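You operate a simulated robot arm through the tools that you are given. There is no shell and no other tool. Be economical: measure what you need, move in short steps, check, and stop when the job is done.

You run a simulated two-armed robot. Do the job below in one go: nothing can be reset, and whatever is moved stays where it is left.

## Task
Take the lid off the grease tin and lay it down on the middle of the long table. Take the 40 gauge ring from the right end of the sorting table and leave it on the low shelf under the left bench. Open the table drawer, put the ring gauge with the largest size on its label from the right end of the sorting table in the inside of the table drawer and shut the drawer again. Put the tin that says "43" from the right end of the sorting table on the brown wood block there and the tin that says "42" on the front of the small bench. Put the white jar on the right end of the sorting table away on the left end of the long table. The order is free. Set down upright: white jar.

Only the result counts: the job must be done as asked and must still hold three seconds after the hand-in. Knocking over, shifting, dropping, spilling or breaking anything else fails it. Lids that push on must go on centred and level and be pressed home; caps that screw on are set level and turned clockwise until they are tight.

## Robot
Two 6-joint arms with fingered hands on one trunk, on a base that drives. Base frame: it is fixed to the floor where the robot stands at the start and does not move with it; the origin is under the middle of the robot, x ahead of it, y to its left, z up; the surface under the hand at the start is at about z = 800. Lengths are in mm, angles in rad, forces in N, time in s.
The left shoulder is at the start at [50, 170, 985], the right one opposite. With the tool pointing down near the work surface each hand reaches from about 520 to 780 mm from the robot's upright axis, wherever it stands, measured 20 degrees to its own side. Places, roughly: front of the small bench (62x23 cm) [-2780, -2680, 800]; gauge ring [250, -1500, 750]; grease tin (8x8x5 cm) [700, 0, 800]; inside of the table drawer [200, -2000, 700]; left end of the long table (30x24 cm) [860, 1000, 800]; low shelf under the left bench [-4500, -2600, 300]; ring gauge [500, -1250, 750]; table drawer [100, -2000, 700]; tin [500, -1500, 750]; white jar [750, -1500, 750]; wood block [500, -1500, 750]. Payload 3.5 kg a hand.
The TCP of each hand is the grasp point between the finger pads, 26 mm short of the fingertips. In the tool frame z runs along the fingers and y along their closing line. The gripper opens to 132 mm. The gripper's body begins 73 mm behind the TCP. The gripper is a hand of 3 fingers: y runs from the thumb to the fingers, the wrist lies at [0, 0, -234] in the tool frame.
Orientation is told as [roll, pitch, yaw] about the base's x, y, z axes, in that order, counted from this pose: with the fingers straight down and closing along the base's y, the tool's x points along the base's -x, its y along +y and its z along -z.

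## Interface
- The arms move only by the tool apply_moves. It takes "left_plan", "right_plan" or both (then of equal length, played together; a hand with none holds still); each is a list that holds one entry, the list of rows, each a list of 6 numbers: the shift along the tool's x, y, z in mm, then the turn, a rotation vector about the tool's x, y, z in rad. In form: [[[dx, dy, dz, rx, ry, rz], ...]]. A call has 1 to 8 rows; each row shifts and turns the commanded pose from where the row before left it, along the tool's axes as they then stand. Rows are played at 5 a second. More than 50 mm and 0.15 rad between two rows, and nothing of the call is played. A pose out of reach is approached as far as the arm can. The call stops where the force on the tool passes 40 N (or 10 N more than at its start, if that is more) or the arm is blocked; 0.2 s more then pass. In this call time passes only in rows, and 0.2 s behind the last. The reply holds the time, the measured pose of the TCP, the force on the tool along the base axes, the opening and the grip force, in the units named above and with some noise, with the torque about the TCP (base axes, N m) and any sound that the robot's microphone picked up.
- Cameras (640 x 400 px; columns grow to the right, rows downward): "scene" is now at [37.8, -7.2, 1590.4]; the picture's right is [-0.09, -1.00, 0.00], its down [-0.70, 0.06, -0.71] and it looks along [0.71, -0.06, -0.70] (base axes); focal length 249 px, centre (320, 200). "left" rides on the left gripper at [-62, 3, -92] in its tool frame; the picture's right is [-0.05, -1.00, 0.00], its down [0.83, -0.04, -0.55] and it looks along [0.55, -0.03, 0.83] (tool axes); focal length 230 px, centre (320, 200). "right" rides on the right gripper at [61, 3, -92] in its tool frame; the picture's right is [-0.05, 1.00, 0.00], its down [-0.83, -0.04, -0.55] and it looks along [-0.55, -0.03, 0.83] (tool axes); focal length 230 px, centre (320, 200). There is no depth. A picture from a camera that has moved, and an enlarged one, comes with that camera's place and axes in the base frame and with its lens. The place of the scene camera against the robot may be out by one fixed shift of up to 18 mm in any direction.
- grab_frame(camera): a new picture of that camera. The clock stands still meanwhile.
- slide_trunk(by): slides the trunk up (or, below 0, down) by that many mm; the arms and the scene camera ride with it, the base frame stays. It gives what a move gives, with no picture.
- roll_base(legs): drives the robot by 1 to 6 legs, each [ahead, left, turn to the left] in mm, mm and rad, along the robot's own axes; the way and the turn of a leg run together, so that a leg with both is an arc; at most 1500 mm and 3.142 rad a leg. The arms and the cameras ride along, it lands a little off, and it stops where it bumps. It gives what a move gives.
- finger_targets(finger1, finger2, thumb_bend, hand): sets how far each is bent, from 0 (flat) to 1 (curled in); at 0.3 the hand is open as for a grip, at 0.7 the pads meet at the TCP. One left out holds its place. A second passes; each finger stops where it meets its share of the squeeze, and holds until it gets a number again. It is the only way to open and close the hand. It gives what a move gives, with no picture; readings hold the bend of each and the force on the fingers (four entries, about 0 where the hand has none), thumb and palm.
- pan_tilt(pan, tilt): turns the head with the scene camera to pan (to the left, within 1.501 rad either way) and tilt (down, from -0.506 to 1.204), counted from straight ahead of the robot. It gives what a move gives.
- close_up(camera, box): a new picture of the part [left, top, right, bottom] of that camera's present view, enlarged. The clock stands still meanwhile.
- job_done(): hands the job in; it is judged then, once.

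Go step by step. Nothing tells you exact positions but the pictures and the camera data: compare them with the known pose of the tool, close in by small moves and look again before you grip or let go. The budget is 196 turns and 172 pictures, counting those below and the enlarged ones. Unless the task says otherwise, let go and move clear before handing in.

The tools are called after "Call:" by a JSON object that holds its "fn" and its "kwargs". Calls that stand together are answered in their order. apply_moves: Moves the arms, as the interface text tells. Its arguments: {"type":"object","properties":{"left_plan":{"type":"array"},"right_plan":{"type":"array"}},"required":[]} The other tools are called the same way: slide_trunk (by) slides the trunk up or down; finger_targets (finger1, finger2, thumb_bend, hand) moves the fingers one by one; roll_base (legs) drives the base; pan_tilt (pan, tilt) turns the head that bears the scene camera; grab_frame (camera) takes a picture; close_up (camera, box) takes an enlarged picture of a part of a camera's view; job_done () hands the job in.

At the start:

```text
time: 0.0
left_tool_pos: [628.6, 230.1, 1072.9]
left_tool_rot: [-0.001, -0.001, 0.001]
left_ft_force: [-0.9, -0.1, 0.2]
left_ft_torque: [0.01, 0.01, -0.02]
left_finger_gap: 131.7
left_finger_force: 0.0
left_shape: jaw
left_bend: [0.3, 0.3, 0.3]
left_finger forces: [0.0, 0.0, 0.0, 0.0, 0.0, 0.1]
right_tool_pos: [552.3, -380.4, 1128.5]
right_tool_rot: [0.002, -0.002, 0.0]
right_ft_force: [-0.1, -0.6, 0.3]
right_ft_torque: [0.0, 0.02, 0.02]
right_finger_gap: 132.0
right_finger_force: 0.1
right_shape: jaw
right_bend: [0.3, 0.3, 0.3]
right_finger forces: [0.0, 0.0, 0.0, 0.0, 0.0, 0.1]
trunk travel left (down, up): [-600.0, 110.0]
robot x, y, heading: [0.2, -0.7, -0.005]
head pan, tilt: [-0.086, 0.778]
```

scene: 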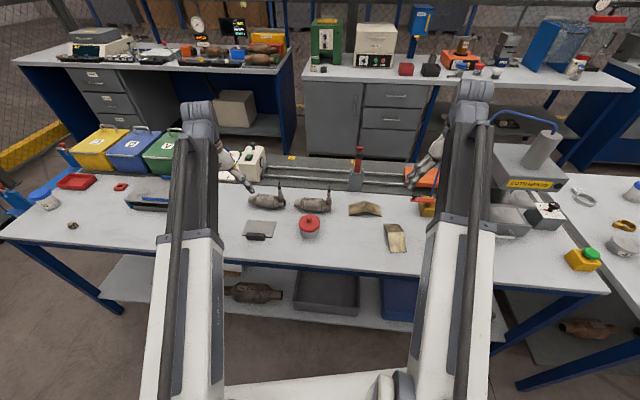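
right: 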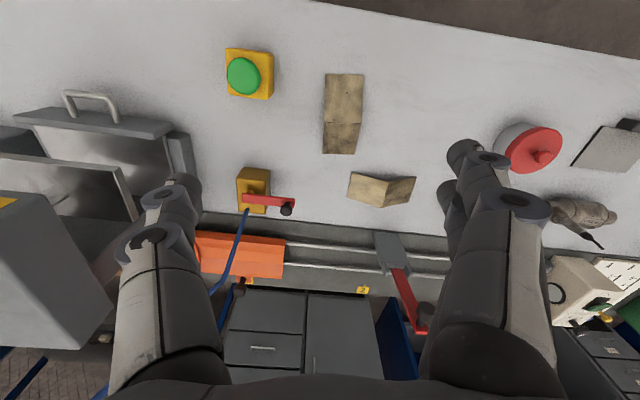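
left: 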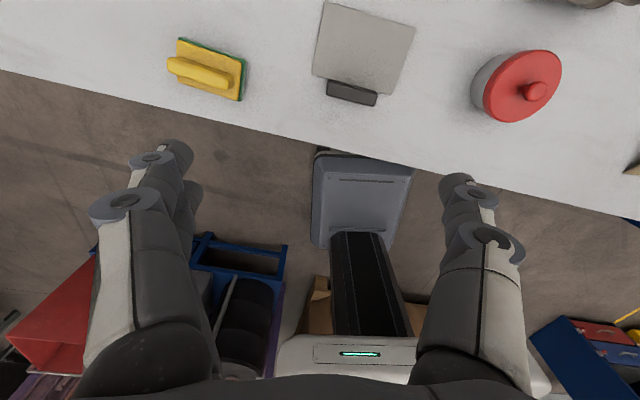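

The red-lidded tin appears to sit near [657, -22, 850]. I'll take closer looks at it and its surroundings, then look to the right.

Call:
{"fn": "close_up", "kwargs": {"camera": "scene", "box": [220, 170, 460, 320]}}

Call:
{"fn": "close_up", "kwargs": {"camera": "left", "box": [400, 0, 640, 150]}}

Call:
{"fn": "close_up", "kwargs": {"camera": "right", "box": [400, 50, 640, 200]}}

```text
2.67 times, centred on (340, 245) of scene
camera zoom: at [37.8, -7.2, 1590.4], right [-0.09, -1.0, 0.0], down [-0.7, 0.06, -0.71], along [0.71, -0.06, -0.7], focal length 664 px, centre (267, 80)
```

zoom: 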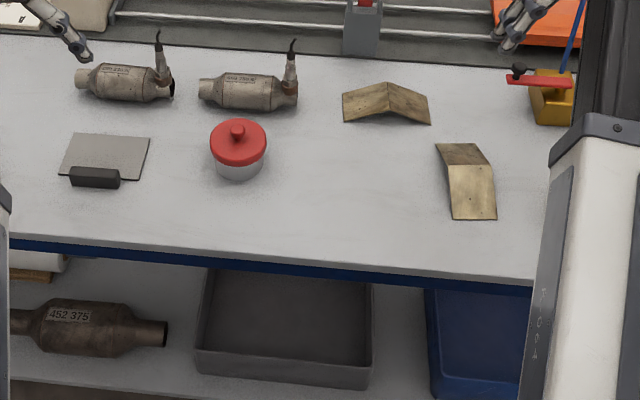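

```text
2.67 times, centred on (520, 75) of left
camera zoom: at [690.5, 234.3, 1165.2], right [0.05, -1.0, 0.0], down [-0.83, -0.04, 0.55], along [-0.55, -0.03, -0.83], focal length 614 px, centre (-213, 533)
```

zoom: 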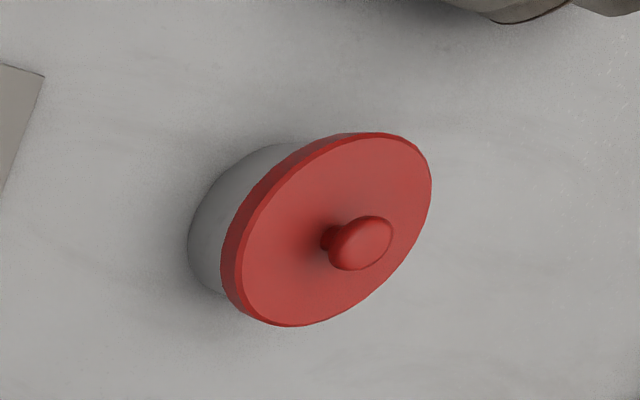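

```text
2.67 times, centred on (520, 125) of right
camera zoom: at [490.4, -377.1, 1220.9], right [0.05, 1.0, 0.0], down [0.83, -0.04, 0.56], along [0.56, -0.03, -0.83], focal length 614 px, centre (-213, 400)
```

zoom: 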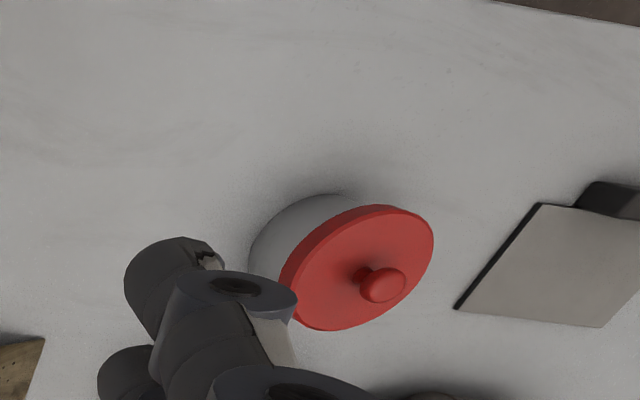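

The knob triangulates to [660, -22, 870] and the lid's top to z of about 852. I'll bring the left hand above it with the fingers partly closed.

Call:
{"fn": "apply_moves", "kwargs": {"left_plan": [[[-5.3, -42, 20.3, 0, 0, 0], [-5.3, -42, 20.3, 0, 0, 0], [-5.3, -42, 20.3, 0, 0, 0], [-5.3, -42, 20.3, 0, 0, 0], [-5.3, -42, 20.3, 0, 0, 0], [-5.3, -42, 20.3, 0, 0, 0]]]}}

Call:
{"fn": "finger_targets", "kwargs": {"hand": "left", "finger1": 0.5, "finger2": 0.5, "thumb_bend": 0.5}}

Call:
{"fn": "grab_frame", "kwargs": {"camera": "left"}}

Call:
{"fn": "grab_frame", "kwargs": {"camera": "right"}}

```text
time: 1.4
left_tool_pos: [659.7, -22.2, 950.9]
left_tool_rot: [0.0, -0.001, 0.003]
left_ft_force: [-0.2, 0.1, -0.2]
left_ft_torque: [-0.02, 0.02, 0.02]
left_finger_gap: 132.0
left_finger_force: 0.0
left_shape: jaw
left_bend: [0.3, 0.3, 0.3]
left_finger forces: [0.1, 0.0, 0.0, 0.1, 0.1, 0.0]
right_tool_pos: [552.9, -378.7, 1127.3]
right_tool_rot: [0.001, -0.001, 0.002]
right_ft_force: [-0.6, 0.9, 0.7]
right_ft_torque: [-0.01, -0.05, -0.01]
right_finger_gap: 132.0
right_finger_force: 0.0
right_shape: jaw
right_bend: [0.3, 0.3, 0.3]
right_finger forces: [0.0, 0.1, 0.0, 0.0, 0.0, 0.0]
trunk travel left (down, up): [-600.0, 110.0]
robot x, y, heading: [2.9, -2.6, 0.003]
head pan, tilt: [-0.086, 0.778]
```

```text
time: 2.4
left_tool_pos: [661.2, -20.8, 951.5]
left_tool_rot: [0.0, 0.0, 0.0]
left_ft_force: [0.2, 0.0, 0.1]
left_ft_torque: [0.04, 0.02, 0.01]
left_finger_gap: 68.5
left_finger_force: 0.0
left_shape: fingers
left_bend: [0.5, 0.5, 0.5]
left_finger forces: [0.0, 0.0, 0.0, 0.0, 0.0, 0.1]
right_tool_pos: [551.9, -378.4, 1128.3]
right_tool_rot: [0.002, -0.002, 0.0]
right_ft_force: [-0.6, -0.2, 0.6]
right_ft_torque: [0.03, 0.02, 0.02]
right_finger_gap: 131.9
right_finger_force: 0.1
right_shape: jaw
right_bend: [0.3, 0.3, 0.3]
right_finger forces: [0.1, 0.1, 0.0, 0.0, 0.0, 0.1]
trunk travel left (down, up): [-600.0, 110.0]
robot x, y, heading: [2.0, 0.8, 0.008]
head pan, tilt: [-0.086, 0.778]
```

```text
165 pictures are left
camera left: at [722.2, -17.8, 1043.9], right [0.05, -1.0, 0.0], down [-0.83, -0.04, 0.55], along [-0.55, -0.03, -0.83], focal length 230 px, centre (320, 200)
```

left: 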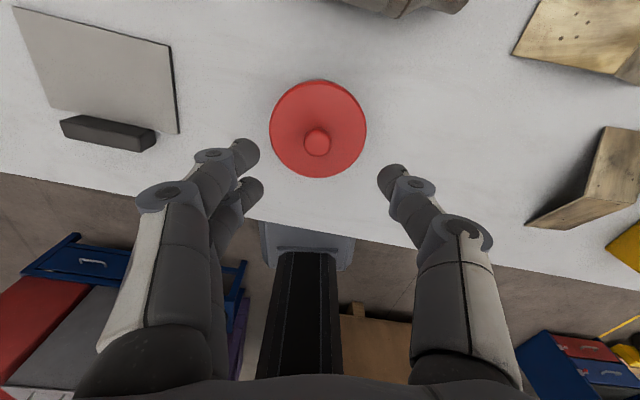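

```text
164 pictures are left
camera right: at [490.4, -377.1, 1220.8], right [0.05, 1.0, 0.0], down [0.83, -0.04, 0.56], along [0.56, -0.03, -0.83], focal length 230 px, centre (320, 200)
```

right: 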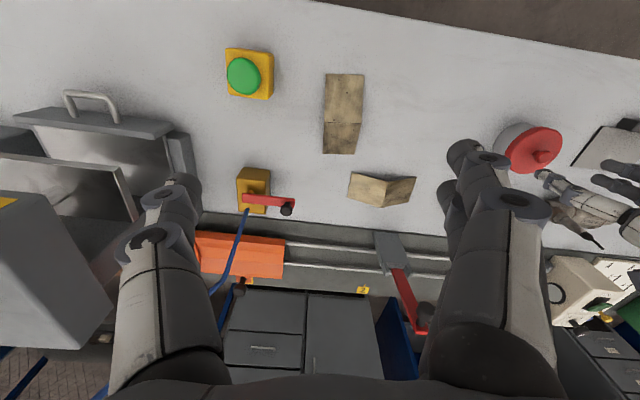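

The knob is centred under the hand. I'll go down to a TCP height of about 880 and grip the knob.

Call:
{"fn": "apply_moves", "kwargs": {"left_plan": [[[0, 1, 30, 0, 0, 0], [0, 0, 25, 0, 0, 0], [0, 0, 15, 0, 0, 0]]]}}

Call:
{"fn": "grab_frame", "kwargs": {"camera": "left"}}

Call:
{"fn": "close_up", "kwargs": {"camera": "right", "box": [480, 80, 640, 180]}}

```text
time: 3.2
left_tool_pos: [660.9, -19.9, 884.0]
left_tool_rot: [0.0, -0.006, 0.0]
left_ft_force: [2.3, -0.1, 17.2]
left_ft_torque: [-0.1, -0.02, 0.03]
left_finger_gap: 68.9
left_finger_force: 8.9
left_shape: fingers
left_bend: [0.5, 0.5, 0.5]
left_finger forces: [2.9, 4.7, 0.0, 0.1, 10.1, 0.0]
right_tool_pos: [550.2, -379.1, 1131.1]
right_tool_rot: [0.0, -0.005, 0.0]
right_ft_force: [-0.1, -0.2, 0.1]
right_ft_torque: [0.02, -0.02, -0.01]
right_finger_gap: 132.1
right_finger_force: 0.0
right_shape: jaw
right_bend: [0.3, 0.3, 0.3]
right_finger forces: [0.0, 0.0, 0.1, 0.1, 0.0, 0.0]
trunk travel left (down, up): [-600.0, 110.0]
robot x, y, heading: [2.7, -1.0, -0.0]
head pan, tilt: [-0.086, 0.778]
```

```text
163 pictures are left
camera left: at [722.4, -16.1, 976.8], right [0.05, -1.0, 0.0], down [-0.83, -0.04, 0.55], along [-0.55, -0.03, -0.83], focal length 230 px, centre (320, 200)
```

left: 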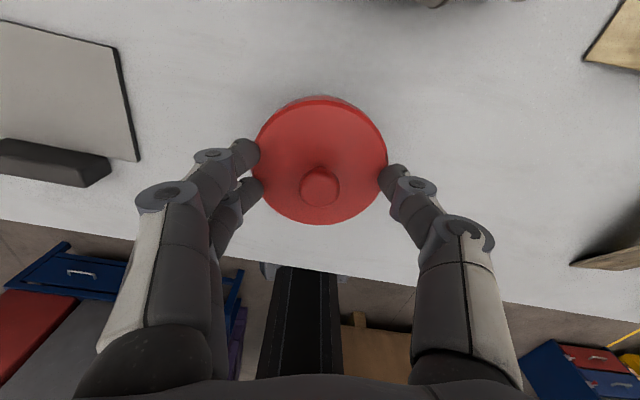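

```text
4.00 times, centred on (560, 130) of right
camera zoom: at [488.9, -377.0, 1222.0], right [0.05, 1.0, 0.0], down [0.83, -0.04, 0.56], along [0.56, -0.03, -0.83], focal length 920 px, centre (-640, 480)
```

zoom: 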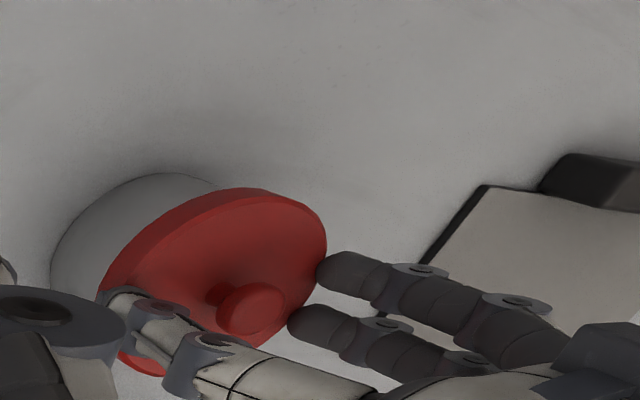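

The fingertips rest on the lid's top. I'll lift a few mm and close on the knob.

Call:
{"fn": "apply_moves", "kwargs": {"left_plan": [[[0, 0, -5, 0, 0, 0]]]}}

Call:
{"fn": "finger_targets", "kwargs": {"hand": "left", "finger1": 0.7, "finger2": 0.7, "thumb_bend": 0.7}}

Call:
{"fn": "grab_frame", "kwargs": {"camera": "left"}}

```text
time: 3.6
left_tool_pos: [660.7, -20.9, 884.0]
left_tool_rot: [0.0, -0.002, -0.002]
left_ft_force: [0.8, -0.3, 5.6]
left_ft_torque: [-0.06, -0.06, 0.02]
left_finger_gap: 69.0
left_finger_force: 2.8
left_shape: fingers
left_bend: [0.5, 0.5, 0.5]
left_finger forces: [0.7, 1.1, 0.0, 0.1, 3.6, 0.0]
right_tool_pos: [552.1, -379.7, 1128.4]
right_tool_rot: [0.002, -0.002, -0.001]
right_ft_force: [0.2, -1.0, 0.1]
right_ft_torque: [-0.02, -0.01, 0.0]
right_finger_gap: 132.0
right_finger_force: 0.1
right_shape: jaw
right_bend: [0.3, 0.3, 0.3]
right_finger forces: [0.1, 0.1, 0.0, 0.1, 0.0, 0.1]
trunk travel left (down, up): [-600.0, 110.0]
robot x, y, heading: [6.0, 4.1, 0.0]
head pan, tilt: [-0.086, 0.778]
```

```text
time: 4.6
left_tool_pos: [660.3, -18.5, 885.7]
left_tool_rot: [0.001, -0.001, 0.001]
left_ft_force: [-0.7, 0.7, 2.2]
left_ft_torque: [0.25, 0.03, 0.04]
left_finger_gap: 57.8
left_finger_force: 22.2
left_shape: fingers
left_bend: [0.53, 0.52, 0.59]
left_finger forces: [12.2, 11.8, 0.0, 0.0, 19.5, 0.1]
right_tool_pos: [551.0, -379.5, 1128.8]
right_tool_rot: [0.001, -0.002, 0.0]
right_ft_force: [-1.2, -0.2, 0.2]
right_ft_torque: [-0.01, -0.02, -0.01]
right_finger_gap: 131.8
right_finger_force: 0.2
right_shape: jaw
right_bend: [0.3, 0.3, 0.3]
right_finger forces: [0.1, 0.1, 0.0, 0.1, 0.0, 0.0]
trunk travel left (down, up): [-600.0, 110.0]
robot x, y, heading: [4.4, 0.4, 0.002]
head pan, tilt: [-0.086, 0.778]
```

```text
161 pictures are left
camera left: at [722.7, -16.2, 977.9], right [0.05, -1.0, 0.0], down [-0.83, -0.04, 0.55], along [-0.55, -0.03, -0.83], focal length 230 px, centre (320, 200)
```

left: 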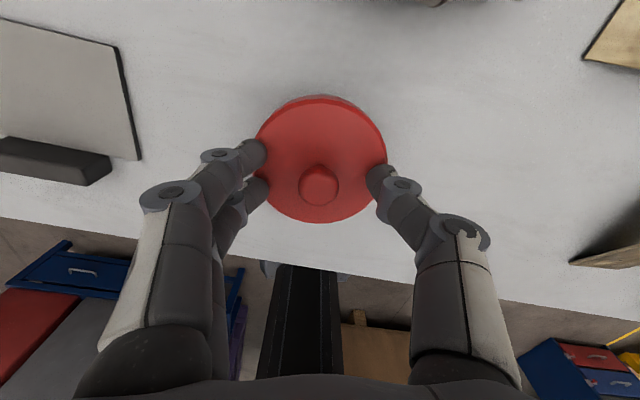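

The fingers stopped wide, catching the lid's edge rather than the knob. I'll open a little, rise, and try again.

Call:
{"fn": "finger_targets", "kwargs": {"hand": "left", "finger1": 0.49, "finger2": 0.49, "thumb_bend": 0.49}}

Call:
{"fn": "apply_moves", "kwargs": {"left_plan": [[[0, 0, -7, 0, 0, 0]]]}}

Call:
{"fn": "finger_targets", "kwargs": {"hand": "left", "finger1": 0.7, "finger2": 0.7, "thumb_bend": 0.7}}

Call:
{"fn": "grab_frame", "kwargs": {"camera": "left"}}

```text
time: 5.6
left_tool_pos: [661.2, -20.5, 884.8]
left_tool_rot: [-0.001, -0.001, 0.0]
left_ft_force: [0.3, 1.0, 2.9]
left_ft_torque: [-0.05, 0.01, -0.01]
left_finger_gap: 68.9
left_finger_force: 1.2
left_shape: fingers
left_bend: [0.49, 0.5, 0.5]
left_finger forces: [0.1, 0.8, 0.0, 0.0, 1.8, 0.0]
right_tool_pos: [551.7, -378.7, 1129.9]
right_tool_rot: [-0.001, 0.0, 0.001]
right_ft_force: [1.1, -0.3, 0.3]
right_ft_torque: [-0.02, 0.01, 0.0]
right_finger_gap: 132.1
right_finger_force: 0.0
right_shape: jaw
right_bend: [0.3, 0.3, 0.3]
right_finger forces: [0.0, 0.0, 0.0, 0.1, 0.0, 0.1]
trunk travel left (down, up): [-600.0, 110.0]
robot x, y, heading: [1.6, -1.7, 0.005]
head pan, tilt: [-0.086, 0.778]
```

```text
time: 6.0
left_tool_pos: [660.5, -19.1, 892.5]
left_tool_rot: [0.002, 0.0, 0.001]
left_ft_force: [-0.3, 0.4, 0.3]
left_ft_torque: [0.01, 0.0, -0.05]
left_finger_gap: 70.4
left_finger_force: 0.0
left_shape: fingers
left_bend: [0.49, 0.49, 0.49]
left_finger forces: [0.0, 0.1, 0.0, 0.0, 0.0, 0.1]
right_tool_pos: [551.8, -379.0, 1129.5]
right_tool_rot: [0.0, -0.002, 0.0]
right_ft_force: [-0.1, -0.1, 0.0]
right_ft_torque: [-0.01, -0.01, -0.04]
right_finger_gap: 132.0
right_finger_force: 0.2
right_shape: jaw
right_bend: [0.3, 0.3, 0.3]
right_finger forces: [0.0, 0.0, 0.1, 0.0, 0.0, 0.0]
trunk travel left (down, up): [-600.0, 110.0]
robot x, y, heading: [-2.2, 1.0, -0.002]
head pan, tilt: [-0.086, 0.778]
```

```text
time: 7.0
left_tool_pos: [661.6, -18.4, 893.6]
left_tool_rot: [0.0, 0.001, -0.001]
left_ft_force: [0.5, 1.2, -0.4]
left_ft_torque: [0.03, 0.02, 0.04]
left_finger_gap: 15.6
left_finger_force: 5.6
left_shape: fingers
left_bend: [0.67, 0.65, 0.67]
left_finger forces: [2.0, 3.8, 0.1, 0.0, 5.8, 0.0]
right_tool_pos: [553.0, -378.5, 1129.1]
right_tool_rot: [0.001, -0.002, 0.002]
right_ft_force: [0.2, 0.8, -0.4]
right_ft_torque: [-0.01, 0.01, -0.03]
right_finger_gap: 131.9
right_finger_force: 0.0
right_shape: jaw
right_bend: [0.3, 0.3, 0.3]
right_finger forces: [0.1, 0.1, 0.0, 0.0, 0.0, 0.0]
trunk travel left (down, up): [-600.0, 110.0]
robot x, y, heading: [1.9, -2.8, -0.001]
head pan, tilt: [-0.086, 0.778]
heard: snap
```

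```text
160 pictures are left
camera left: at [723.0, -16.3, 985.4], right [0.05, -1.0, 0.0], down [-0.83, -0.04, 0.55], along [-0.55, -0.03, -0.83], focal length 230 px, centre (320, 200)
```

left: 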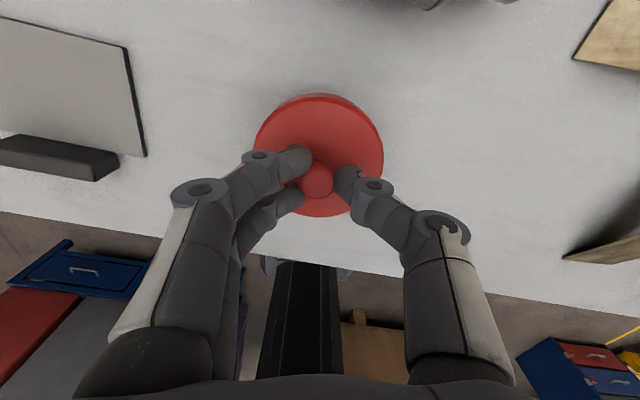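

The fingers now hold the knob, and a snap was heard, so the lid may already have popped free. I'll tighten and lift a little.

Call:
{"fn": "finger_targets", "kwargs": {"hand": "left", "finger1": 0.85, "finger2": 0.85, "thumb_bend": 0.85}}

Call:
{"fn": "apply_moves", "kwargs": {"left_plan": [[[0, 0, -10, 0, 0, 0], [0, 0, -10, 0, 0, 0], [0, 0, -10, 0, 0, 0]]]}}

Call:
{"fn": "grab_frame", "kwargs": {"camera": "left"}}

Call:
{"fn": "close_up", "kwargs": {"camera": "right", "box": [480, 80, 640, 180]}}

```text
time: 8.0
left_tool_pos: [660.9, -20.0, 894.2]
left_tool_rot: [0.0, -0.002, -0.001]
left_ft_force: [0.5, 0.1, 0.0]
left_ft_torque: [-0.01, 0.01, 0.02]
left_finger_gap: 11.5
left_finger_force: 24.2
left_shape: fingers
left_bend: [0.72, 0.7, 0.72]
left_finger forces: [14.0, 12.2, 0.1, 0.1, 22.7, 0.0]
right_tool_pos: [551.1, -379.6, 1129.0]
right_tool_rot: [0.001, -0.002, 0.002]
right_ft_force: [0.4, -0.2, 0.6]
right_ft_torque: [-0.01, 0.01, -0.01]
right_finger_gap: 131.8
right_finger_force: 0.1
right_shape: jaw
right_bend: [0.3, 0.3, 0.3]
right_finger forces: [0.1, 0.0, 0.0, 0.1, 0.1, 0.0]
trunk travel left (down, up): [-600.0, 110.0]
robot x, y, heading: [-0.7, 1.0, 0.003]
head pan, tilt: [-0.086, 0.778]
```

```text
time: 8.8
left_tool_pos: [661.1, -20.6, 922.3]
left_tool_rot: [0.001, -0.002, 0.0]
left_ft_force: [0.1, -0.6, 0.0]
left_ft_torque: [-0.04, 0.0, -0.02]
left_finger_gap: 11.4
left_finger_force: 24.2
left_shape: fingers
left_bend: [0.72, 0.7, 0.72]
left_finger forces: [14.3, 12.6, 0.0, 0.0, 22.4, 0.1]
right_tool_pos: [552.4, -378.8, 1129.6]
right_tool_rot: [0.001, -0.002, 0.001]
right_ft_force: [-0.6, -0.1, 0.2]
right_ft_torque: [0.02, -0.02, 0.06]
right_finger_gap: 131.8
right_finger_force: 0.1
right_shape: jaw
right_bend: [0.3, 0.3, 0.3]
right_finger forces: [0.0, 0.0, 0.0, 0.1, 0.0, 0.0]
trunk travel left (down, up): [-600.0, 110.0]
robot x, y, heading: [0.7, 1.5, -0.002]
head pan, tilt: [-0.086, 0.778]
```

```text
159 pictures are left
camera left: at [723.1, -16.9, 1014.9], right [0.05, -1.0, 0.0], down [-0.83, -0.04, 0.55], along [-0.55, -0.03, -0.83], focal length 230 px, centre (320, 200)
```

left: 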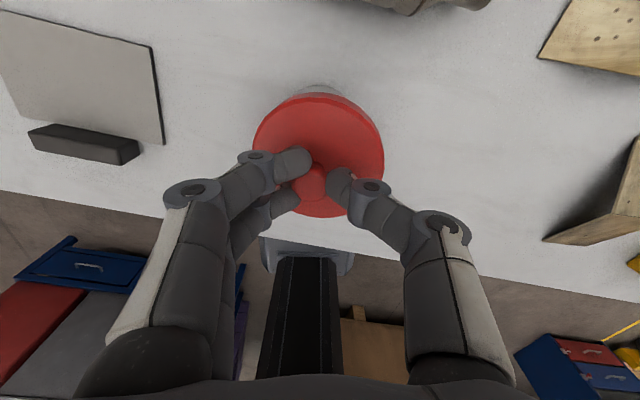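

```text
4.00 times, centred on (560, 130) of right
camera zoom: at [490.4, -377.1, 1220.9], right [0.05, 1.0, 0.0], down [0.83, -0.04, 0.56], along [0.56, -0.03, -0.83], focal length 920 px, centre (-640, 480)
```

zoom: 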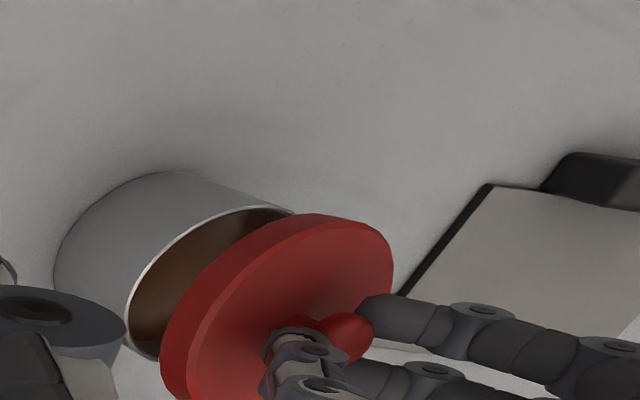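

The lid is off. I'll carry it to a free spot near [645, -150] beside the tin.

Call:
{"fn": "apply_moves", "kwargs": {"left_plan": [[[0, 0, -30, 0, 0, 0], [5, -43, 0, 0, 0, 0], [5, -43, 0, 0, 0, 0], [5, -44, 0, 0, 0, 0], [0, 0, 40, 0, 0, 0], [0, 0, 35, 0, 0, 0], [0, 0, 10, 0, 0, 0]]]}}

Call:
{"fn": "grab_frame", "kwargs": {"camera": "left"}}

Call:
{"fn": "grab_frame", "kwargs": {"camera": "right"}}

```text
time: 10.4
left_tool_pos: [647.2, -150.7, 867.0]
left_tool_rot: [0.001, -0.003, 0.001]
left_ft_force: [0.1, -0.2, 0.1]
left_ft_torque: [0.0, 0.02, -0.01]
left_finger_gap: 10.8
left_finger_force: 24.7
left_shape: fingers
left_bend: [0.72, 0.7, 0.72]
left_finger forces: [14.8, 13.2, 0.1, 0.1, 22.3, 0.0]
right_tool_pos: [551.7, -379.5, 1128.2]
right_tool_rot: [0.004, -0.003, 0.0]
right_ft_force: [-0.3, -0.6, -0.3]
right_ft_torque: [0.01, 0.0, 0.01]
right_finger_gap: 132.0
right_finger_force: 0.1
right_shape: jaw
right_bend: [0.3, 0.3, 0.3]
right_finger forces: [0.1, 0.1, 0.1, 0.1, 0.0, 0.1]
trunk travel left (down, up): [-600.0, 110.0]
robot x, y, heading: [-4.5, -0.1, 0.004]
head pan, tilt: [-0.086, 0.778]
```

```text
157 pictures are left
camera left: at [708.8, -147.3, 959.5], right [0.05, -1.0, 0.0], down [-0.83, -0.04, 0.55], along [-0.55, -0.03, -0.83], focal length 230 px, centre (320, 200)
```

left: 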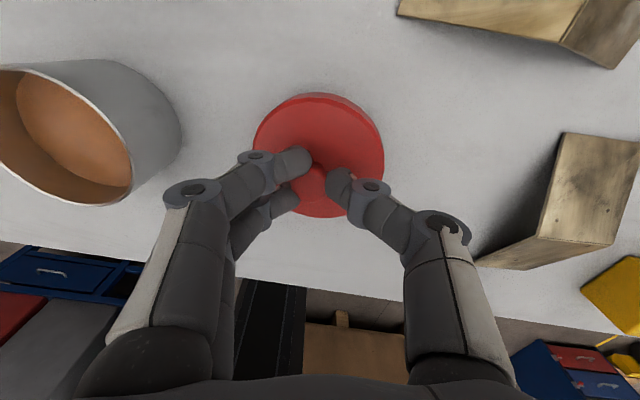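

```text
156 pictures are left
camera right: at [490.3, -377.2, 1220.8], right [0.05, 1.0, 0.0], down [0.83, -0.04, 0.56], along [0.56, -0.03, -0.83], focal length 230 px, centre (320, 200)
```

right: 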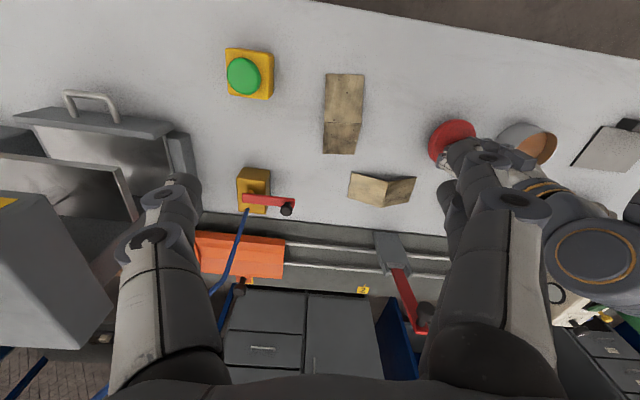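

The spot is clear. I'll lower until contact.

Call:
{"fn": "apply_moves", "kwargs": {"left_plan": [[[0, 0, 5, 0, 0, 0], [0, 0, 5, 0, 0, 0], [0, 0, 4, 0, 0, 0], [0, 0, 3, 0, 0, 0]]]}}

```text
time: 11.4
left_tool_pos: [646.4, -149.5, 850.0]
left_tool_rot: [0.0, -0.002, -0.002]
left_ft_force: [0.2, -0.7, 4.9]
left_ft_torque: [0.14, 0.03, 0.0]
left_finger_gap: 11.1
left_finger_force: 26.2
left_shape: fingers
left_bend: [0.73, 0.7, 0.72]
left_finger forces: [14.8, 13.5, 0.0, 0.1, 24.3, 0.0]
right_tool_pos: [552.1, -379.8, 1129.0]
right_tool_rot: [0.002, 0.0, -0.001]
right_ft_force: [-0.2, -0.6, -0.1]
right_ft_torque: [0.03, 0.02, 0.01]
right_finger_gap: 131.9
right_finger_force: 0.1
right_shape: jaw
right_bend: [0.3, 0.3, 0.3]
right_finger forces: [0.0, 0.1, 0.1, 0.1, 0.0, 0.0]
trunk travel left (down, up): [-600.0, 110.0]
robot x, y, heading: [2.4, 0.8, -0.001]
head pan, tilt: [-0.086, 0.778]
```

The lid has touched down at TCP z of about 850. I'll release, rise and retract, then turn the head right towards the sorting table.

Call:
{"fn": "finger_targets", "kwargs": {"hand": "left", "finger1": 0.5, "finger2": 0.5, "thumb_bend": 0.5}}

Call:
{"fn": "apply_moves", "kwargs": {"left_plan": [[[0, 0, -30, 0, 0, 0], [0, 0, -50, 0, 0, 0], [0, 0, -50, 0, 0, 0], [0, 0, -50, 0, 0, 0], [0, 48, 0, 0, 0, 0], [0, 48, 0, 0, 0, 0], [0, 48, -10, 0, 0, 0], [0, 48, -10, 0, 0, 0]]]}}

Call:
{"fn": "grab_frame", "kwargs": {"camera": "scene"}}

Call:
{"fn": "pan_tilt", "kwargs": {"pan": -1.2, "tilt": 0.6}}

Call:
{"fn": "grab_frame", "kwargs": {"camera": "scene"}}

```text
time: 12.4
left_tool_pos: [646.4, -150.2, 850.0]
left_tool_rot: [0.001, 0.001, 0.0]
left_ft_force: [0.7, 0.3, -0.1]
left_ft_torque: [0.0, -0.02, 0.02]
left_finger_gap: 67.0
left_finger_force: 0.1
left_shape: fingers
left_bend: [0.5, 0.5, 0.5]
left_finger forces: [0.0, 0.0, 0.1, 0.0, 0.0, 0.0]
right_tool_pos: [551.4, -379.2, 1129.6]
right_tool_rot: [0.002, -0.003, 0.0]
right_ft_force: [-0.1, 0.5, 0.1]
right_ft_torque: [0.0, -0.01, 0.04]
right_finger_gap: 132.0
right_finger_force: 0.0
right_shape: jaw
right_bend: [0.3, 0.3, 0.3]
right_finger forces: [0.0, 0.0, 0.0, 0.1, 0.1, 0.1]
trunk travel left (down, up): [-600.0, 110.0]
robot x, y, heading: [1.5, 2.4, -0.003]
head pan, tilt: [-0.086, 0.778]
```

```text
time: 14.2
left_tool_pos: [646.9, 41.8, 1050.1]
left_tool_rot: [0.0, -0.001, -0.001]
left_ft_force: [0.1, -1.2, -1.5]
left_ft_torque: [0.03, 0.0, -0.01]
left_finger_gap: 67.5
left_finger_force: 0.0
left_shape: fingers
left_bend: [0.5, 0.5, 0.5]
left_finger forces: [0.0, 0.0, 0.0, 0.1, 0.0, 0.0]
right_tool_pos: [552.7, -379.8, 1128.5]
right_tool_rot: [0.0, 0.0, 0.0]
right_ft_force: [0.5, -0.4, 0.2]
right_ft_torque: [0.03, 0.03, 0.01]
right_finger_gap: 132.0
right_finger_force: 0.1
right_shape: jaw
right_bend: [0.3, 0.3, 0.3]
right_finger forces: [0.0, 0.0, 0.0, 0.0, 0.0, 0.0]
trunk travel left (down, up): [-600.0, 110.0]
robot x, y, heading: [0.4, 1.9, 0.002]
head pan, tilt: [-0.086, 0.778]
```

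```text
155 pictures are left
camera scene: at [37.7, -6.9, 1590.4], right [-0.09, -1.0, 0.0], down [-0.7, 0.06, -0.71], along [0.71, -0.06, -0.7], focal length 249 px, centre (320, 200)
```

scene: 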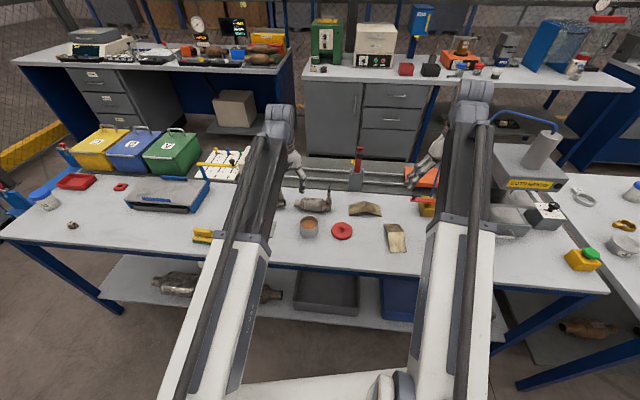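

```text
time: 15.5
left_tool_pos: [647.1, 40.3, 1051.3]
left_tool_rot: [-0.001, 0.0, 0.001]
left_ft_force: [0.2, -0.3, -0.4]
left_ft_torque: [0.01, 0.03, 0.0]
left_finger_gap: 67.4
left_finger_force: 0.1
left_shape: fingers
left_bend: [0.5, 0.5, 0.5]
left_finger forces: [0.0, 0.0, 0.0, 0.0, 0.0, 0.0]
right_tool_pos: [551.7, -379.8, 1129.4]
right_tool_rot: [0.001, -0.002, 0.001]
right_ft_force: [-0.1, -1.0, 0.2]
right_ft_torque: [-0.01, 0.01, -0.03]
right_finger_gap: 131.9
right_finger_force: 0.0
right_shape: jaw
right_bend: [0.3, 0.3, 0.3]
right_finger forces: [0.0, 0.0, 0.0, 0.1, 0.0, 0.0]
trunk travel left (down, up): [-600.0, 110.0]
robot x, y, heading: [-0.4, 1.6, -0.001]
head pan, tilt: [-1.201, 0.6]
```

```text
154 pictures are left
camera scene: at [-11.6, -82.6, 1605.6], right [-0.93, -0.36, 0.0], down [-0.2, 0.53, -0.82], along [0.3, -0.77, -0.57], focal length 249 px, centre (320, 200)
```

scene: 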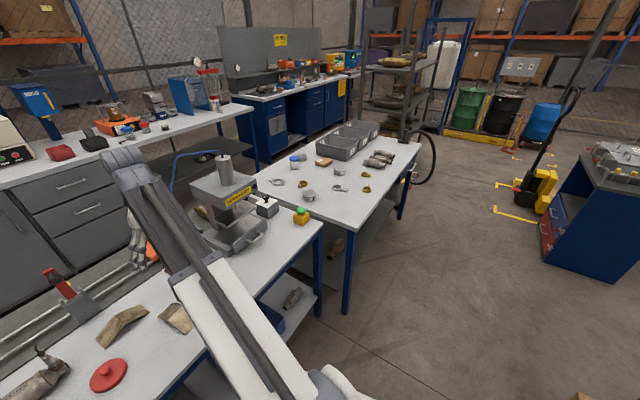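

The lid lies on the table beside the tin. I'll zoom in on the sorting table.

Call:
{"fn": "close_up", "kwargs": {"camera": "scene", "box": [230, 110, 438, 240]}}

Call:
{"fn": "close_up", "kwargs": {"camera": "scene", "box": [520, 60, 640, 290]}}

Call:
{"fn": "pan_tilt", "kwargs": {"pan": -1.5, "tilt": 0.4}}

Call:
{"fn": "grab_frame", "kwargs": {"camera": "scene"}}

```text
3.08 times, centred on (334, 175) of scene
camera zoom: at [-11.6, -82.6, 1605.6], right [-0.93, -0.36, 0.0], down [-0.2, 0.53, -0.82], along [0.3, -0.77, -0.57], focal length 766 px, centre (277, 277)
```

zoom: 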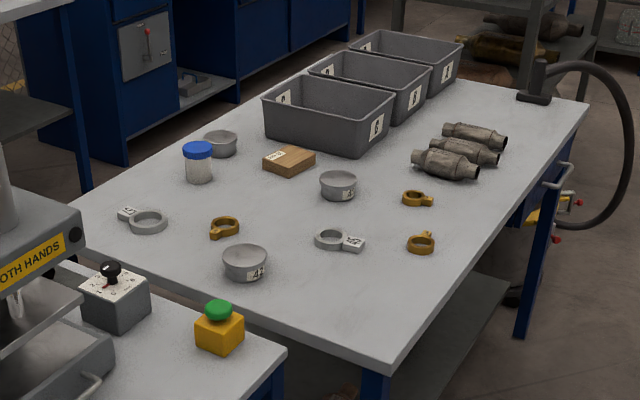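

```text
1.74 times, centred on (580, 175) of scene
camera zoom: at [-11.6, -82.6, 1605.6], right [-0.93, -0.36, 0.0], down [-0.2, 0.53, -0.82], along [0.3, -0.77, -0.57], focal length 433 px, centre (-132, 244)
```

zoom: 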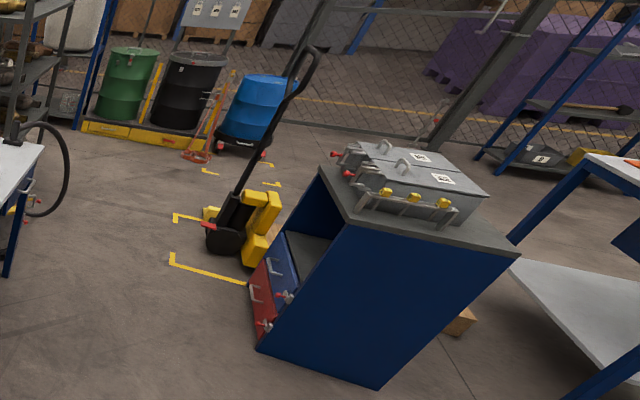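

```text
time: 16.3
left_tool_pos: [645.9, 42.2, 1052.0]
left_tool_rot: [0.0, -0.001, 0.0]
left_ft_force: [0.2, 0.1, -0.7]
left_ft_torque: [0.0, 0.01, -0.02]
left_finger_gap: 67.4
left_finger_force: 0.1
left_shape: fingers
left_bend: [0.5, 0.5, 0.5]
left_finger forces: [0.0, 0.0, 0.1, 0.1, 0.0, 0.1]
right_tool_pos: [552.2, -380.6, 1128.4]
right_tool_rot: [0.001, -0.002, 0.001]
right_ft_force: [0.5, -1.2, -0.3]
right_ft_torque: [-0.01, 0.01, 0.04]
right_finger_gap: 132.2
right_finger_force: 0.0
right_shape: jaw
right_bend: [0.3, 0.3, 0.3]
right_finger forces: [0.0, 0.0, 0.0, 0.0, 0.0, 0.0]
trunk travel left (down, up): [-600.0, 110.0]
robot x, y, heading: [3.6, 0.0, 0.003]
head pan, tilt: [-1.499, 0.4]
```

```text
151 pictures are left
camera scene: at [-36.9, -92.6, 1623.8], right [-1.0, -0.07, 0.0], down [-0.03, 0.39, -0.92], along [0.07, -0.92, -0.39], focal length 249 px, centre (320, 200)
```

scene: 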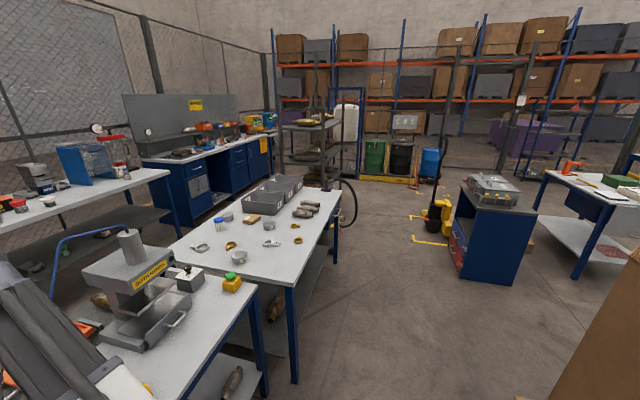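

I can make out the white jar with its blue lid, three grey tins, the grey and orange rings, the wood block and the drawer handle on the aisle side. I'll back off and drive alongside the sorting table.

Call:
{"fn": "roll_base", "kwargs": {"legs": [[-550, 0, 0], [0, -1280, 0], [0, 0, -0.19]]}}

Call:
{"fn": "pan_tilt", "kwargs": {"pan": 0, "tilt": 0.6}}

Call:
{"fn": "grab_frame", "kwargs": {"camera": "scene"}}

```text
time: 19.2
left_tool_pos: [148.0, 34.5, 1051.4]
left_tool_rot: [0.002, -0.001, -0.009]
left_ft_force: [0.5, 0.4, -0.7]
left_ft_torque: [-0.01, 0.02, -0.02]
left_finger_gap: 67.1
left_finger_force: 0.0
left_shape: fingers
left_bend: [0.5, 0.5, 0.5]
left_finger forces: [0.0, 0.0, 0.1, 0.1, 0.0, 0.0]
right_tool_pos: [47.6, -385.2, 1129.5]
right_tool_rot: [-0.001, -0.002, -0.01]
right_ft_force: [0.8, -0.4, 0.6]
right_ft_torque: [0.01, 0.02, -0.02]
right_finger_gap: 131.9
right_finger_force: 0.0
right_shape: jaw
right_bend: [0.3, 0.3, 0.3]
right_finger forces: [0.1, 0.0, 0.1, 0.0, 0.1, 0.0]
trunk travel left (down, up): [-600.0, 110.0]
robot x, y, heading: [-500.0, -1.3, -0.013]
head pan, tilt: [-1.499, 0.4]
stopped in leg 1: the robot was blocked; the commanded pose is now the measured one
```

```text
time: 20.9
left_tool_pos: [146.1, 34.0, 1052.2]
left_tool_rot: [0.0, -0.004, -0.008]
left_ft_force: [-0.4, 0.2, 0.8]
left_ft_torque: [0.01, -0.01, 0.0]
left_finger_gap: 67.4
left_finger_force: 0.0
left_shape: fingers
left_bend: [0.5, 0.5, 0.5]
left_finger forces: [0.0, 0.1, 0.0, 0.0, 0.0, 0.0]
right_tool_pos: [47.7, -386.0, 1130.4]
right_tool_rot: [-0.001, -0.002, -0.008]
right_ft_force: [-0.4, 0.0, 0.0]
right_ft_torque: [-0.04, 0.01, 0.01]
right_finger_gap: 131.9
right_finger_force: 0.1
right_shape: jaw
right_bend: [0.3, 0.3, 0.3]
right_finger forces: [0.1, 0.1, 0.1, 0.1, 0.0, 0.0]
trunk travel left (down, up): [-600.0, 110.0]
robot x, y, heading: [-502.8, -4.3, -0.006]
head pan, tilt: [0.0, 0.6]
```

```text
150 pictures are left
camera scene: at [-455.6, -2.7, 1605.6], right [-0.01, -1.0, 0.0], down [-0.56, 0.01, -0.83], along [0.83, -0.01, -0.56], focal length 249 px, centre (320, 200)
```

scene: 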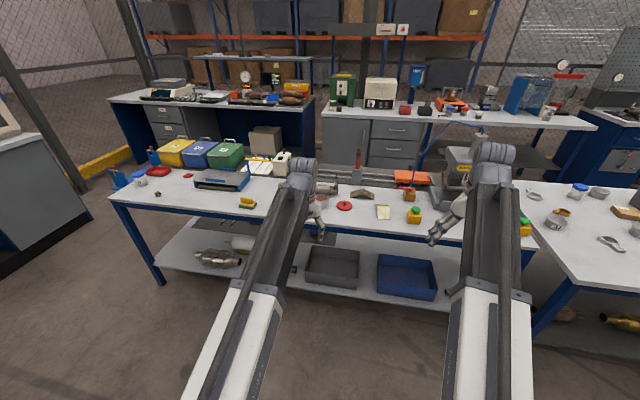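

Something behind stopped the robot. I'll check what it was with the left hand's backward-looking camera and with the head turned right before going on.

Call:
{"fn": "grab_frame", "kwargs": {"camera": "left"}}

Call:
{"fn": "pan_tilt", "kwargs": {"pan": -1.5, "tilt": 0.9}}

Call:
{"fn": "grab_frame", "kwargs": {"camera": "scene"}}

```text
149 pictures are left
camera left: at [208.4, 36.8, 1144.1], right [0.04, -1.0, 0.0], down [-0.83, -0.04, 0.55], along [-0.55, -0.02, -0.83], focal length 230 px, centre (320, 200)
```

left: 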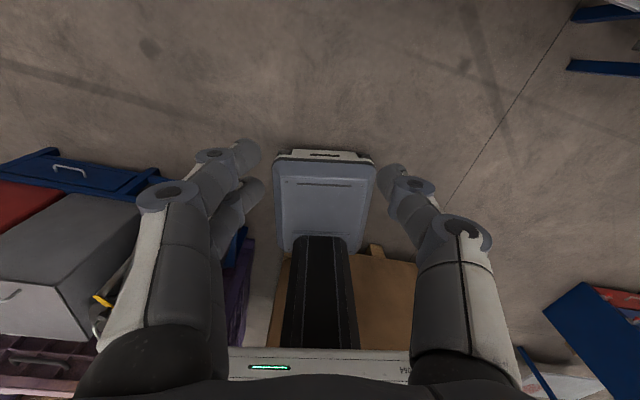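

```text
time: 22.4
left_tool_pos: [147.2, 35.6, 1051.4]
left_tool_rot: [0.0, -0.004, -0.007]
left_ft_force: [0.7, -0.6, 0.2]
left_ft_torque: [-0.03, 0.0, -0.01]
left_finger_gap: 67.3
left_finger_force: 0.0
left_shape: fingers
left_bend: [0.5, 0.5, 0.5]
left_finger forces: [0.1, 0.1, 0.0, 0.0, 0.0, 0.0]
right_tool_pos: [48.7, -385.7, 1128.9]
right_tool_rot: [0.0, -0.003, -0.007]
right_ft_force: [-0.4, 0.8, 0.4]
right_ft_torque: [0.02, -0.02, 0.03]
right_finger_gap: 132.1
right_finger_force: 0.1
right_shape: jaw
right_bend: [0.3, 0.3, 0.3]
right_finger forces: [0.0, 0.1, 0.0, 0.0, 0.0, 0.0]
trunk travel left (down, up): [-600.0, 110.0]
robot x, y, heading: [-499.1, -2.0, -0.014]
head pan, tilt: [-1.499, 0.901]
```

```text
148 pictures are left
camera scene: at [-539.2, -77.2, 1580.8], right [-1.0, -0.06, 0.0], down [-0.05, 0.78, -0.62], along [0.04, -0.62, -0.78], focal length 249 px, centre (320, 200)
```

scene: 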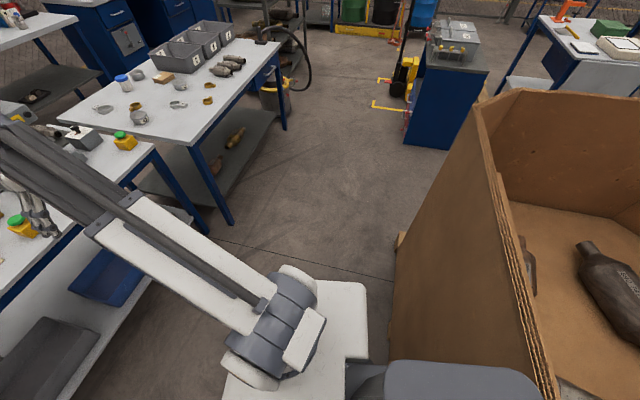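

A big cardboard bin is behind me. I need the base footprint to judge how near I can get to a table, so I'll slide the trunk down to get parallax on the base.

Call:
{"fn": "slide_trunk", "kwargs": {"by": -200}}

Call:
{"fn": "grab_frame", "kwargs": {"camera": "left"}}

Call:
{"fn": "grab_frame", "kwargs": {"camera": "scene"}}

Call:
{"fn": "slide_trunk", "kwargs": {"by": 200}}

```text
time: 24.6
left_tool_pos: [145.5, 34.4, 851.7]
left_tool_rot: [0.001, -0.003, -0.009]
left_ft_force: [-0.5, -0.3, 0.4]
left_ft_torque: [-0.03, 0.01, 0.02]
left_finger_gap: 67.3
left_finger_force: 0.1
left_shape: fingers
left_bend: [0.5, 0.5, 0.5]
left_finger forces: [0.0, 0.0, 0.0, 0.0, 0.1, 0.0]
right_tool_pos: [49.0, -386.5, 929.9]
right_tool_rot: [0.0, -0.003, -0.009]
right_ft_force: [0.8, -0.5, 0.1]
right_ft_torque: [-0.01, 0.0, 0.02]
right_finger_gap: 131.9
right_finger_force: 0.1
right_shape: jaw
right_bend: [0.3, 0.3, 0.3]
right_finger forces: [0.1, 0.0, 0.1, 0.0, 0.0, 0.1]
trunk travel left (down, up): [-400.0, 310.0]
robot x, y, heading: [-501.5, -0.5, -0.007]
head pan, tilt: [-1.499, 0.901]
```

```text
147 pictures are left
camera left: at [208.3, 36.9, 944.2], right [0.04, -1.0, 0.0], down [-0.83, -0.04, 0.55], along [-0.55, -0.02, -0.83], focal length 230 px, centre (320, 200)
```

left: 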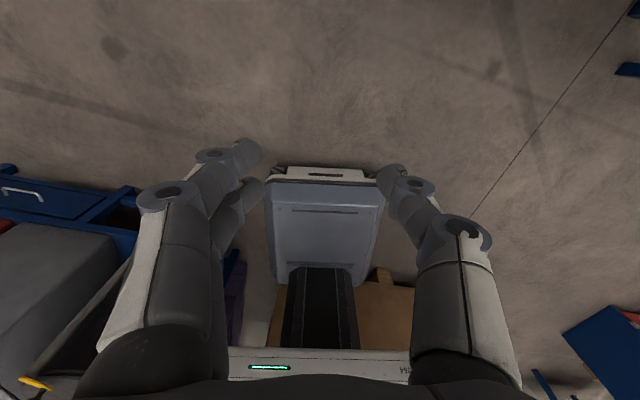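

```text
146 pictures are left
camera scene: at [-539.3, -77.2, 1380.8], right [-1.0, -0.06, 0.0], down [-0.05, 0.78, -0.62], along [0.04, -0.62, -0.78], focal length 249 px, centre (320, 200)
```

scene: 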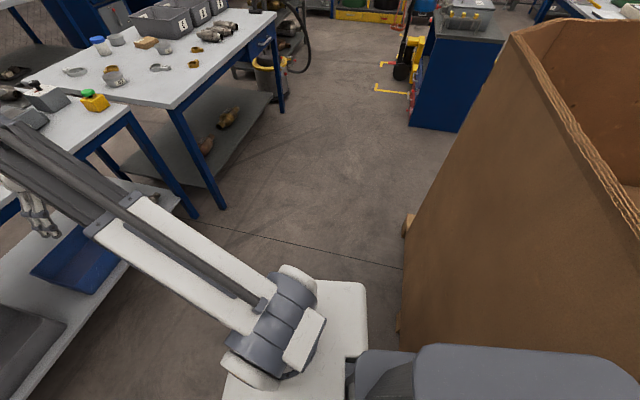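

```text
time: 26.8
left_tool_pos: [147.1, 35.2, 1051.4]
left_tool_rot: [0.0, -0.001, -0.009]
left_ft_force: [-1.1, -0.5, -0.1]
left_ft_torque: [0.0, 0.0, -0.01]
left_finger_gap: 67.2
left_finger_force: 0.1
left_shape: fingers
left_bend: [0.5, 0.5, 0.5]
left_finger forces: [0.0, 0.1, 0.1, 0.0, 0.1, 0.0]
right_tool_pos: [47.8, -387.0, 1130.7]
right_tool_rot: [-0.001, -0.003, -0.008]
right_ft_force: [0.1, -0.3, -0.2]
right_ft_torque: [-0.01, -0.01, 0.03]
right_finger_gap: 131.6
right_finger_force: 0.1
right_shape: jaw
right_bend: [0.3, 0.3, 0.3]
right_finger forces: [0.0, 0.0, 0.0, 0.0, 0.0, 0.1]
trunk travel left (down, up): [-600.0, 110.0]
robot x, y, heading: [-500.8, -1.5, -0.008]
head pan, tilt: [-1.499, 0.901]
```

The base front reaches about 310 mm ahead of the axis and is low and narrow, so I can also stand side-on to tables for more reach. Next I drive right along the aisle to face the sorting table and read the labels.

Call:
{"fn": "roll_base", "kwargs": {"legs": [[60, 0, 0], [0, -1280, 0], [0, 0, -0.18]]}}

Call:
{"fn": "pan_tilt", "kwargs": {"pan": -0.1, "tilt": 0.75}}

Call:
{"fn": "grab_frame", "kwargs": {"camera": "scene"}}

Call:
{"fn": "grab_frame", "kwargs": {"camera": "right"}}

```text
time: 34.6
left_tool_pos: [181.5, -1395.4, 1051.5]
left_tool_rot: [0.001, -0.001, -0.203]
left_ft_force: [-0.5, 0.3, 0.7]
left_ft_torque: [-0.02, 0.02, 0.04]
left_finger_gap: 67.4
left_finger_force: 0.0
left_shape: fingers
left_bend: [0.5, 0.5, 0.5]
left_finger forces: [0.0, 0.0, 0.0, 0.0, 0.0, 0.1]
right_tool_pos: [3.7, -1787.4, 1129.8]
right_tool_rot: [0.001, -0.001, -0.203]
right_ft_force: [-0.2, -0.5, 1.3]
right_ft_torque: [0.01, 0.0, 0.0]
right_finger_gap: 131.9
right_finger_force: 0.0
right_shape: jaw
right_bend: [0.3, 0.3, 0.3]
right_finger forces: [0.0, 0.0, 0.0, 0.1, 0.0, 0.0]
trunk travel left (down, up): [-600.0, 110.0]
robot x, y, heading: [-460.8, -1305.5, -0.205]
head pan, tilt: [-1.499, 0.901]
```

```text
time: 36.1
left_tool_pos: [181.8, -1393.8, 1051.6]
left_tool_rot: [-0.001, -0.001, -0.202]
left_ft_force: [0.2, 0.3, 0.0]
left_ft_torque: [0.01, -0.01, -0.02]
left_finger_gap: 67.5
left_finger_force: 0.0
left_shape: fingers
left_bend: [0.5, 0.5, 0.5]
left_finger forces: [0.1, 0.1, 0.1, 0.1, 0.1, 0.0]
right_tool_pos: [4.2, -1787.6, 1129.6]
right_tool_rot: [0.0, -0.001, -0.203]
right_ft_force: [0.5, 0.0, 0.5]
right_ft_torque: [-0.01, 0.01, 0.0]
right_finger_gap: 132.1
right_finger_force: 0.0
right_shape: jaw
right_bend: [0.3, 0.3, 0.3]
right_finger forces: [0.0, 0.0, 0.0, 0.1, 0.1, 0.0]
trunk travel left (down, up): [-600.0, 110.0]
robot x, y, heading: [-460.9, -1305.4, -0.198]
head pan, tilt: [-0.099, 0.75]
```

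```text
145 pictures are left
camera scene: at [-424.1, -1322.0, 1592.7], right [-0.3, -0.95, 0.0], down [-0.65, 0.2, -0.73], along [0.7, -0.22, -0.68], focal length 249 px, centre (320, 200)
```

scene: 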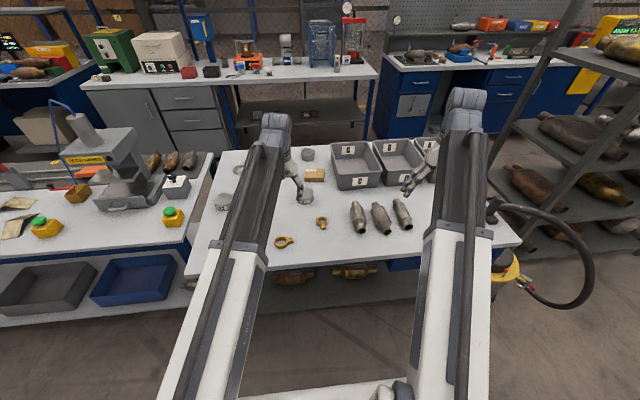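

```text
144 pictures are left
camera right: at [-56.2, -1773.1, 1221.3], right [0.25, 0.97, 0.0], down [0.8, -0.21, 0.56], along [0.54, -0.14, -0.83], focal length 230 px, centre (320, 200)
```

right: 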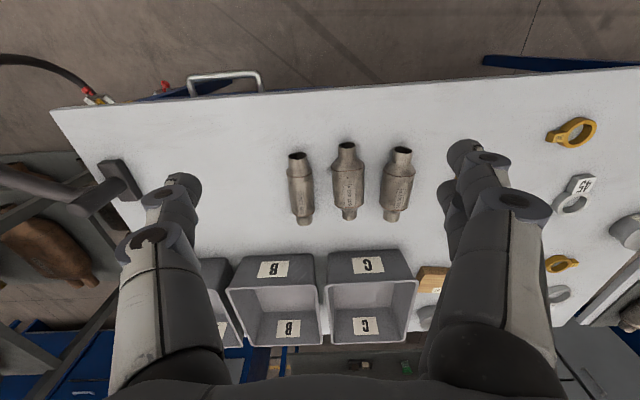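

I can read "45" on one grey ring. I'll take close-ups of the labels.

Call:
{"fn": "close_up", "kwargs": {"camera": "right", "box": [520, 100, 640, 310]}}

Call:
{"fn": "grab_frame", "kwargs": {"camera": "left"}}

Call:
{"fn": "close_up", "kwargs": {"camera": "scene", "box": [200, 130, 340, 260]}}

```text
1.90 times, centred on (580, 205) of right
camera zoom: at [-56.2, -1773.1, 1221.3], right [0.25, 0.97, 0.0], down [0.8, -0.21, 0.56], along [0.54, -0.14, -0.83], focal length 438 px, centre (-175, 190)
```

zoom: 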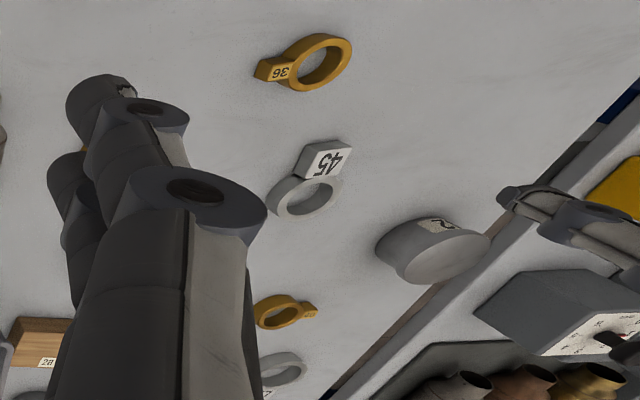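

```text
142 pictures are left
camera left: at [242.5, -1403.4, 1144.1], right [-0.15, -0.99, 0.0], down [-0.82, 0.12, 0.55], along [-0.55, 0.08, -0.83], focal length 230 px, centre (320, 200)
```

left: 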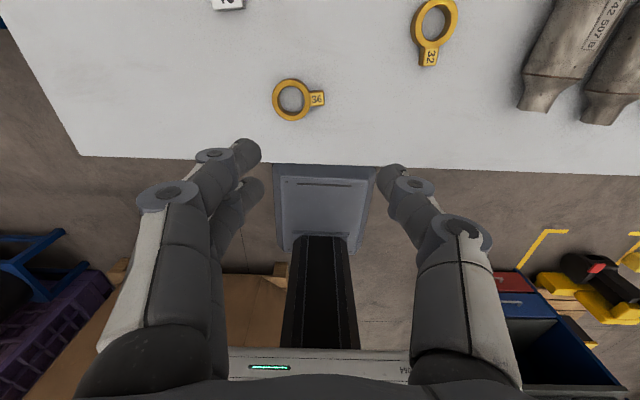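

```text
3.08 times, centred on (270, 195) of scene
camera zoom: at [-424.1, -1322.0, 1592.7], right [-0.3, -0.95, 0.0], down [-0.65, 0.2, -0.73], along [0.7, -0.22, -0.68], focal length 766 px, centre (474, 215)
```

zoom: 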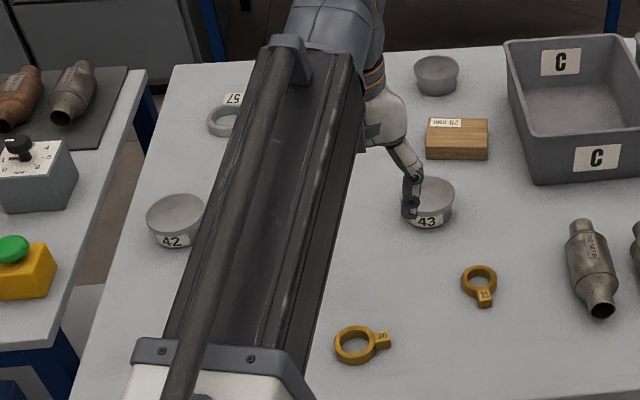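

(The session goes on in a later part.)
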